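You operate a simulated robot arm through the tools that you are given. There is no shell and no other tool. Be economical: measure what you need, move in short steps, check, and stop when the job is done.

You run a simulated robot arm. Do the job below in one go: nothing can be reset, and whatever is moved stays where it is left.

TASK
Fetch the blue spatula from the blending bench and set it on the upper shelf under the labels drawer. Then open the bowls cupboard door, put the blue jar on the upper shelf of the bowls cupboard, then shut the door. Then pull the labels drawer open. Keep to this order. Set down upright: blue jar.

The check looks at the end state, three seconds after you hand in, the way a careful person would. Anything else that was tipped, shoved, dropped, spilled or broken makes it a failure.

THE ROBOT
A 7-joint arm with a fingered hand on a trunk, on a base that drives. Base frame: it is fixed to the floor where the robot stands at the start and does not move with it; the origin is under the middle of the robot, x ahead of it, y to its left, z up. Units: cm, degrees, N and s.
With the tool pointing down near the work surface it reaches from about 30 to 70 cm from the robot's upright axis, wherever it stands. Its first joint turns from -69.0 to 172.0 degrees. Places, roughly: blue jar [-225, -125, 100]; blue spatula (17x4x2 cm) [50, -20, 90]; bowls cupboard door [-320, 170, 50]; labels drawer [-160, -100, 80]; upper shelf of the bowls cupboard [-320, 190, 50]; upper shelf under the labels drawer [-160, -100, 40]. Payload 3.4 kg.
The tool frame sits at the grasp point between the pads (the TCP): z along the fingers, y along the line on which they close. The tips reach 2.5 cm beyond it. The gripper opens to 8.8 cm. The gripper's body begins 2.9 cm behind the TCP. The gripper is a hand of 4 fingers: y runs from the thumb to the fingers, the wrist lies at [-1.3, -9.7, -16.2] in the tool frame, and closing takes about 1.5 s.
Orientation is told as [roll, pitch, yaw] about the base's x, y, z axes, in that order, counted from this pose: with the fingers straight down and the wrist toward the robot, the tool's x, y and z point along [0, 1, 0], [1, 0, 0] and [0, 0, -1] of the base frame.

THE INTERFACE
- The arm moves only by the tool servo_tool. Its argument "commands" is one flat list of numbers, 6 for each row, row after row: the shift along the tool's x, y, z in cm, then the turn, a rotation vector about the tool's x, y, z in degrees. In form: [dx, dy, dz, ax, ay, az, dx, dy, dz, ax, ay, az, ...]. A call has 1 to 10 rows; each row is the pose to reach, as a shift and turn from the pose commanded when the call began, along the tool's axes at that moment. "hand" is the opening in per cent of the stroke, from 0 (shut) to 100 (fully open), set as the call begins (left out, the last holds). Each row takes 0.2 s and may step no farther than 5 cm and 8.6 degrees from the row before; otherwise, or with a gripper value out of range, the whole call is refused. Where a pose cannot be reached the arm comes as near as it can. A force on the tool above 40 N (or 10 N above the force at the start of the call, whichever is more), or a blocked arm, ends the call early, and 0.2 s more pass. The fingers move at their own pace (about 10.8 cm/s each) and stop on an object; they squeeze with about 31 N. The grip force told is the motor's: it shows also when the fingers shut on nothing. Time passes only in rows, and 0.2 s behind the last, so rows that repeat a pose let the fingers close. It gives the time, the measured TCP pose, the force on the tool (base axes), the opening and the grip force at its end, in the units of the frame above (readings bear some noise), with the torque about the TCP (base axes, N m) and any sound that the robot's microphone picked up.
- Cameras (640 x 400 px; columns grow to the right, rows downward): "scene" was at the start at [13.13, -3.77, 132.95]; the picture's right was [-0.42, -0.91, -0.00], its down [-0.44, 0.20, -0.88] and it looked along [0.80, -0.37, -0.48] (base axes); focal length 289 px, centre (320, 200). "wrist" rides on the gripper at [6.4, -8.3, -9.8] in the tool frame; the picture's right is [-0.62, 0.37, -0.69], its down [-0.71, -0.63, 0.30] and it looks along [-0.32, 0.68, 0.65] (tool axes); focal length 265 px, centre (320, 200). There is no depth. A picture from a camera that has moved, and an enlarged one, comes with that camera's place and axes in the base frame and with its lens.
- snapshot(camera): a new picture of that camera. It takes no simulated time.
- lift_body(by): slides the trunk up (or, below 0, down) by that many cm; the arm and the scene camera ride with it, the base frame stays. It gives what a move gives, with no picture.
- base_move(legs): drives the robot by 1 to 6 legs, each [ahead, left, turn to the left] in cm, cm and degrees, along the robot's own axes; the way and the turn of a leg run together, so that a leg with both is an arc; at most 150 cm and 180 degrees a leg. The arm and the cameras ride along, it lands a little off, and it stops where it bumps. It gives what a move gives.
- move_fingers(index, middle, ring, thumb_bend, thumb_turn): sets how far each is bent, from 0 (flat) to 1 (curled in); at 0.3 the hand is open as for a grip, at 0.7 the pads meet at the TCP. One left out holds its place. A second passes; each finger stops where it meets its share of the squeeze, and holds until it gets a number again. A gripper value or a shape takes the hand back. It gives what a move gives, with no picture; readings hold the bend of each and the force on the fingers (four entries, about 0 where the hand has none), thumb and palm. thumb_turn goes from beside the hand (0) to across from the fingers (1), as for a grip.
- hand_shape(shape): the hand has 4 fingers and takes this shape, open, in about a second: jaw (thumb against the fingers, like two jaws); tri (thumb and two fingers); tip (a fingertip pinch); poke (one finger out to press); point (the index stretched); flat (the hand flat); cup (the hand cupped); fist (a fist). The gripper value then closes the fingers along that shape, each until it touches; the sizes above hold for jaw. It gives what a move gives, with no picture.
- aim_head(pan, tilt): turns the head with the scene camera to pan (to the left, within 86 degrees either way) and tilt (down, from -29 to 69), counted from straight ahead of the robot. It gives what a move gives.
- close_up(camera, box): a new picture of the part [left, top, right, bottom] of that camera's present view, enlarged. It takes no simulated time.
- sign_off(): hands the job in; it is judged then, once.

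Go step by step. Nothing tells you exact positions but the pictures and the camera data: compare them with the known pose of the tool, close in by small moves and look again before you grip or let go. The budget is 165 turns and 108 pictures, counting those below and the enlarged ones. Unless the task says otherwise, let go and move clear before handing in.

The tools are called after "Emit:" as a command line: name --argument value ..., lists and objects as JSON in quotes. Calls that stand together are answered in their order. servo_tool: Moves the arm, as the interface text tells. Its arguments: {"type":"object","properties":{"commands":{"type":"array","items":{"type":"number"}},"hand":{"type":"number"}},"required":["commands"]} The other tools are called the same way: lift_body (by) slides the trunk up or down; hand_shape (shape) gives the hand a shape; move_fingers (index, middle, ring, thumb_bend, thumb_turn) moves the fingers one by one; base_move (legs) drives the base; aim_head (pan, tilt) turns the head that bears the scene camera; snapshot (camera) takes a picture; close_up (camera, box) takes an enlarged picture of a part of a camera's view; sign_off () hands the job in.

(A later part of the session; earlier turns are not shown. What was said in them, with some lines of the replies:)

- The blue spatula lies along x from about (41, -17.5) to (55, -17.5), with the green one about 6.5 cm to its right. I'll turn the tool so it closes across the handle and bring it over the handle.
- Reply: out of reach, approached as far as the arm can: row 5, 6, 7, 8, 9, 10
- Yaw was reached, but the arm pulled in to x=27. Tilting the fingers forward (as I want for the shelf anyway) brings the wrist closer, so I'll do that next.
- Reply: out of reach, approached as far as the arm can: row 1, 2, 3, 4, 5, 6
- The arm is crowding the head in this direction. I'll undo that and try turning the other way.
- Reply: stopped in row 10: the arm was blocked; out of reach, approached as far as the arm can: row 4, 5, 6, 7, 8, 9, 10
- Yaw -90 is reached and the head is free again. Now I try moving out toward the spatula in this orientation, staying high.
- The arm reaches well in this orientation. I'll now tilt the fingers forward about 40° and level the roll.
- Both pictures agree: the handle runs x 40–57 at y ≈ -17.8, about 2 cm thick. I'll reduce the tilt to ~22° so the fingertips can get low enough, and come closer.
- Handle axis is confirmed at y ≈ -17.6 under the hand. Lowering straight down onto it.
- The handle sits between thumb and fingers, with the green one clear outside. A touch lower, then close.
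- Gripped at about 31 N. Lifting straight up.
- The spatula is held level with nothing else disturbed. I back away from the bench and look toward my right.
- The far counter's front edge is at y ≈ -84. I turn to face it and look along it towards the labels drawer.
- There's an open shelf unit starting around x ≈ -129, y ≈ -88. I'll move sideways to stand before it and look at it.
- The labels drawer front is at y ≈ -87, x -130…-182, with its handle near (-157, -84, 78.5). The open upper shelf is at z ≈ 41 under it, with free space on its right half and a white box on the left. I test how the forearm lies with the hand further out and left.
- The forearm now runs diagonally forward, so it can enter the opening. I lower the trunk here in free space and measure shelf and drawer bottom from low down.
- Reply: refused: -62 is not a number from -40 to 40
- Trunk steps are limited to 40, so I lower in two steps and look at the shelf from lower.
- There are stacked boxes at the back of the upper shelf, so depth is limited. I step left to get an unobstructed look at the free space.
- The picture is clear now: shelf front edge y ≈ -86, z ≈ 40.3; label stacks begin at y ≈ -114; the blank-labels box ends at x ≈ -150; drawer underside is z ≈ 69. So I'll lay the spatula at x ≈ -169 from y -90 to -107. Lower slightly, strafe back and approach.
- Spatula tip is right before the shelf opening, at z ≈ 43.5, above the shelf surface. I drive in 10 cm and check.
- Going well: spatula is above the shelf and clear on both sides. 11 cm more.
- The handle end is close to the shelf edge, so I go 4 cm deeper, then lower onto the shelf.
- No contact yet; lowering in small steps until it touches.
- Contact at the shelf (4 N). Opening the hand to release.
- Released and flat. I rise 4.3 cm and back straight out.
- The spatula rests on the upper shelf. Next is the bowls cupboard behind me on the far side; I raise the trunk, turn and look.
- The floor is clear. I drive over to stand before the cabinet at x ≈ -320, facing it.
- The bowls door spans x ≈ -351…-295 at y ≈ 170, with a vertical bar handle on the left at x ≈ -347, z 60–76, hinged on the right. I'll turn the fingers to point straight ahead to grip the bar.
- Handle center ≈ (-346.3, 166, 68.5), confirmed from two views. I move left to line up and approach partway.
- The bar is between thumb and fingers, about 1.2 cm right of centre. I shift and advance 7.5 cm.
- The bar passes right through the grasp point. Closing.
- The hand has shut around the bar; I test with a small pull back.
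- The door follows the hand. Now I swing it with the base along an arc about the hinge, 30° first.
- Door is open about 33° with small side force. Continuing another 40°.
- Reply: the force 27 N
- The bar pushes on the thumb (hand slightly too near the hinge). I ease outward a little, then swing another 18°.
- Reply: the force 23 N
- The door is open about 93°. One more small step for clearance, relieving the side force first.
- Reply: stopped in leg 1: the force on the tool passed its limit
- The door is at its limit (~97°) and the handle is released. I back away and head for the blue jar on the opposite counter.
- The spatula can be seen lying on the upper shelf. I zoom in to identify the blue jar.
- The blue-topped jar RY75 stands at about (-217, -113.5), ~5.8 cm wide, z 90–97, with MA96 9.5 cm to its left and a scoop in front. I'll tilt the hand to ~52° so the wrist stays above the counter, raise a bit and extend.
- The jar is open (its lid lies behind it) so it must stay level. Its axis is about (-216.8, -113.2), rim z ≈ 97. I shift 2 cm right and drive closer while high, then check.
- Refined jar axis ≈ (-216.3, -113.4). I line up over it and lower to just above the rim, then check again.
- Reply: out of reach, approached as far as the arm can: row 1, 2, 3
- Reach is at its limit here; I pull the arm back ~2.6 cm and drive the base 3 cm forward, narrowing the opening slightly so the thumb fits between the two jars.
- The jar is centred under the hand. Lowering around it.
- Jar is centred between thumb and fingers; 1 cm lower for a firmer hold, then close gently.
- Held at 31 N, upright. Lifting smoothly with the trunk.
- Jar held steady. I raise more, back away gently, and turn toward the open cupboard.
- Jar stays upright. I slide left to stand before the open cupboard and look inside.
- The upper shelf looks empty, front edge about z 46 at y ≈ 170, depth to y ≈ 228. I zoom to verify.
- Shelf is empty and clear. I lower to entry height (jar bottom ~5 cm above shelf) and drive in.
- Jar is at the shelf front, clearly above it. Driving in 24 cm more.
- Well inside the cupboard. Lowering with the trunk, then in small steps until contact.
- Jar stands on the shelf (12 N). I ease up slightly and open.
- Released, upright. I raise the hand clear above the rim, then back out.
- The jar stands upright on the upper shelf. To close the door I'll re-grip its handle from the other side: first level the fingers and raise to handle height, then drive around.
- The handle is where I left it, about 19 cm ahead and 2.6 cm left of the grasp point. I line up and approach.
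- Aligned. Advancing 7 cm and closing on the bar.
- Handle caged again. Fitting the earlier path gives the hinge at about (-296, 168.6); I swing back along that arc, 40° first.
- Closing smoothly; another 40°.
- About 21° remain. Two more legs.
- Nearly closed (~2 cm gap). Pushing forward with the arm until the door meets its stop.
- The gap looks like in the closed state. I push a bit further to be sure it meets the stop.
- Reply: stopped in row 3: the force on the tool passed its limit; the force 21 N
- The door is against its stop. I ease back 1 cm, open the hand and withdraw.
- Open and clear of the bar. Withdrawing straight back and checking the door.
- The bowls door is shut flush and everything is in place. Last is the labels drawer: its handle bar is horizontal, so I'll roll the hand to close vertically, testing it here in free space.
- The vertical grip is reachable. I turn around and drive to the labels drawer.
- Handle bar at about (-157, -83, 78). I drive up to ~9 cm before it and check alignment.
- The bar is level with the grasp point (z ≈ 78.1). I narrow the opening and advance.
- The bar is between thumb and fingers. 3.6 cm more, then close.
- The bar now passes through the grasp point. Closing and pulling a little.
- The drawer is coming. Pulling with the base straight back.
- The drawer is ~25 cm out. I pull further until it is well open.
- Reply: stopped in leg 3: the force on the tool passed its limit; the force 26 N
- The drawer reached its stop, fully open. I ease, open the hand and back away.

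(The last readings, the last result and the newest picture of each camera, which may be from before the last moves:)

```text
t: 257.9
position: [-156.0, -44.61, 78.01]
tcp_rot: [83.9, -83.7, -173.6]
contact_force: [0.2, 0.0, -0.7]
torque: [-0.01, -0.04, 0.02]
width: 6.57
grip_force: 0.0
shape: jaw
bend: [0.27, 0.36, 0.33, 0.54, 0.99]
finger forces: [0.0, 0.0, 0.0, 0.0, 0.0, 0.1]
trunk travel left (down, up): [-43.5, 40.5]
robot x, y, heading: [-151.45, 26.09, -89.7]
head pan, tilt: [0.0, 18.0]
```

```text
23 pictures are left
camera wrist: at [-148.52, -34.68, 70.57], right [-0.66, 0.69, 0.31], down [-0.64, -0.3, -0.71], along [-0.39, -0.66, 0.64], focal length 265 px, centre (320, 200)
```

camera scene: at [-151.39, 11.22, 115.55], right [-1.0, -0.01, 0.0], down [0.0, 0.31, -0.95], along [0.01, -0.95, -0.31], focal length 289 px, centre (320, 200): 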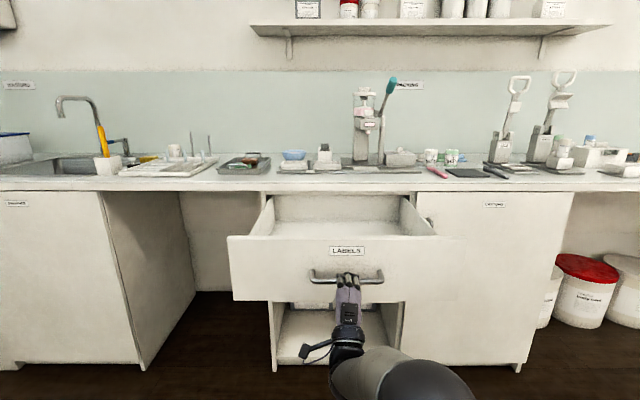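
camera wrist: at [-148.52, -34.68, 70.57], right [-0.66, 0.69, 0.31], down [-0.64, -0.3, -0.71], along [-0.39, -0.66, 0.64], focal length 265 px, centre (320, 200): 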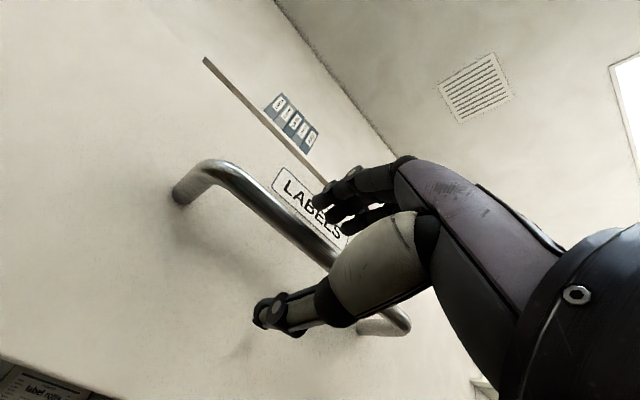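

The bar is free between the open fingers; I back straight out and take a final look.

Emit:
base_move --legs '[[-40, 0, 0]]'

Emit:
aim_head --pan -5 --tilt 20

Emit:
snapshot --camera "scene"

```text
t: 260.4
position: [-156.02, -4.7, 78.01]
tcp_rot: [84.1, -83.7, -173.8]
contact_force: [0.3, 0.3, 0.1]
torque: [-0.01, 0.0, -0.01]
width: 6.58
grip_force: 0.1
shape: jaw
bend: [0.27, 0.36, 0.33, 0.54, 0.99]
finger forces: [0.0, 0.0, 0.1, 0.0, 0.1, 0.0]
trunk travel left (down, up): [-43.5, 40.5]
robot x, y, heading: [-151.45, 65.95, -89.4]
head pan, tilt: [0.0, 18.0]
```

```text
t: 261.1
position: [-155.92, -4.65, 77.8]
tcp_rot: [84.1, -83.8, -173.4]
contact_force: [0.1, -0.1, 0.4]
torque: [0.0, 0.02, -0.02]
width: 6.6
grip_force: 0.2
shape: jaw
bend: [0.27, 0.36, 0.33, 0.54, 0.99]
finger forces: [0.0, 0.0, 0.0, 0.0, 0.0, 0.1]
trunk travel left (down, up): [-43.5, 40.5]
robot x, y, heading: [-151.97, 65.94, -89.4]
head pan, tilt: [-5.0, 20.0]
```

```text
22 pictures are left
camera scene: at [-152.44, 51.73, 115.31], right [-1.0, 0.08, 0.0], down [0.03, 0.34, -0.94], along [-0.07, -0.94, -0.34], focal length 289 px, centre (320, 200)
```

scene: 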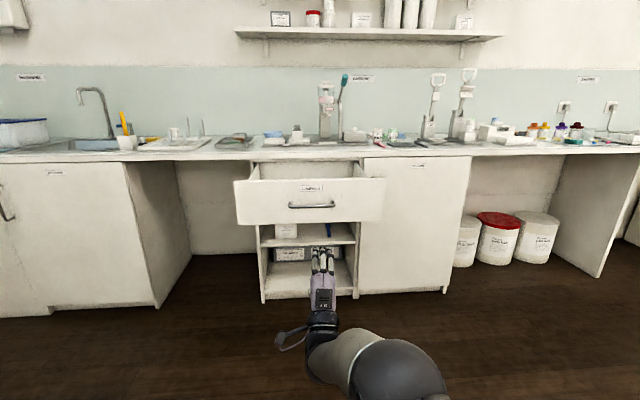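

The drawer stays open, the spatula lies on the shelf below it, the jar is in the shut cupboard, and the hand is clear. Handing in.

Emit:
sign_off

```text
The job is handed in.
```

The job is handed in and, as far as my last pictures show, everything was done in the order you gave:

- **Spatula:** the blue spatula lies on the upper shelf under the labels drawer.
- **Jar:** the blue jar stands upright on the upper shelf of the bowls cupboard, and the door is shut. The jar had no lid on when I picked it up; its lid is still on the packing counter.
- **Drawer:** the labels drawer is pulled open to its stop, and the hand is clear of it.

I saw nothing else tipped, moved or spilled.
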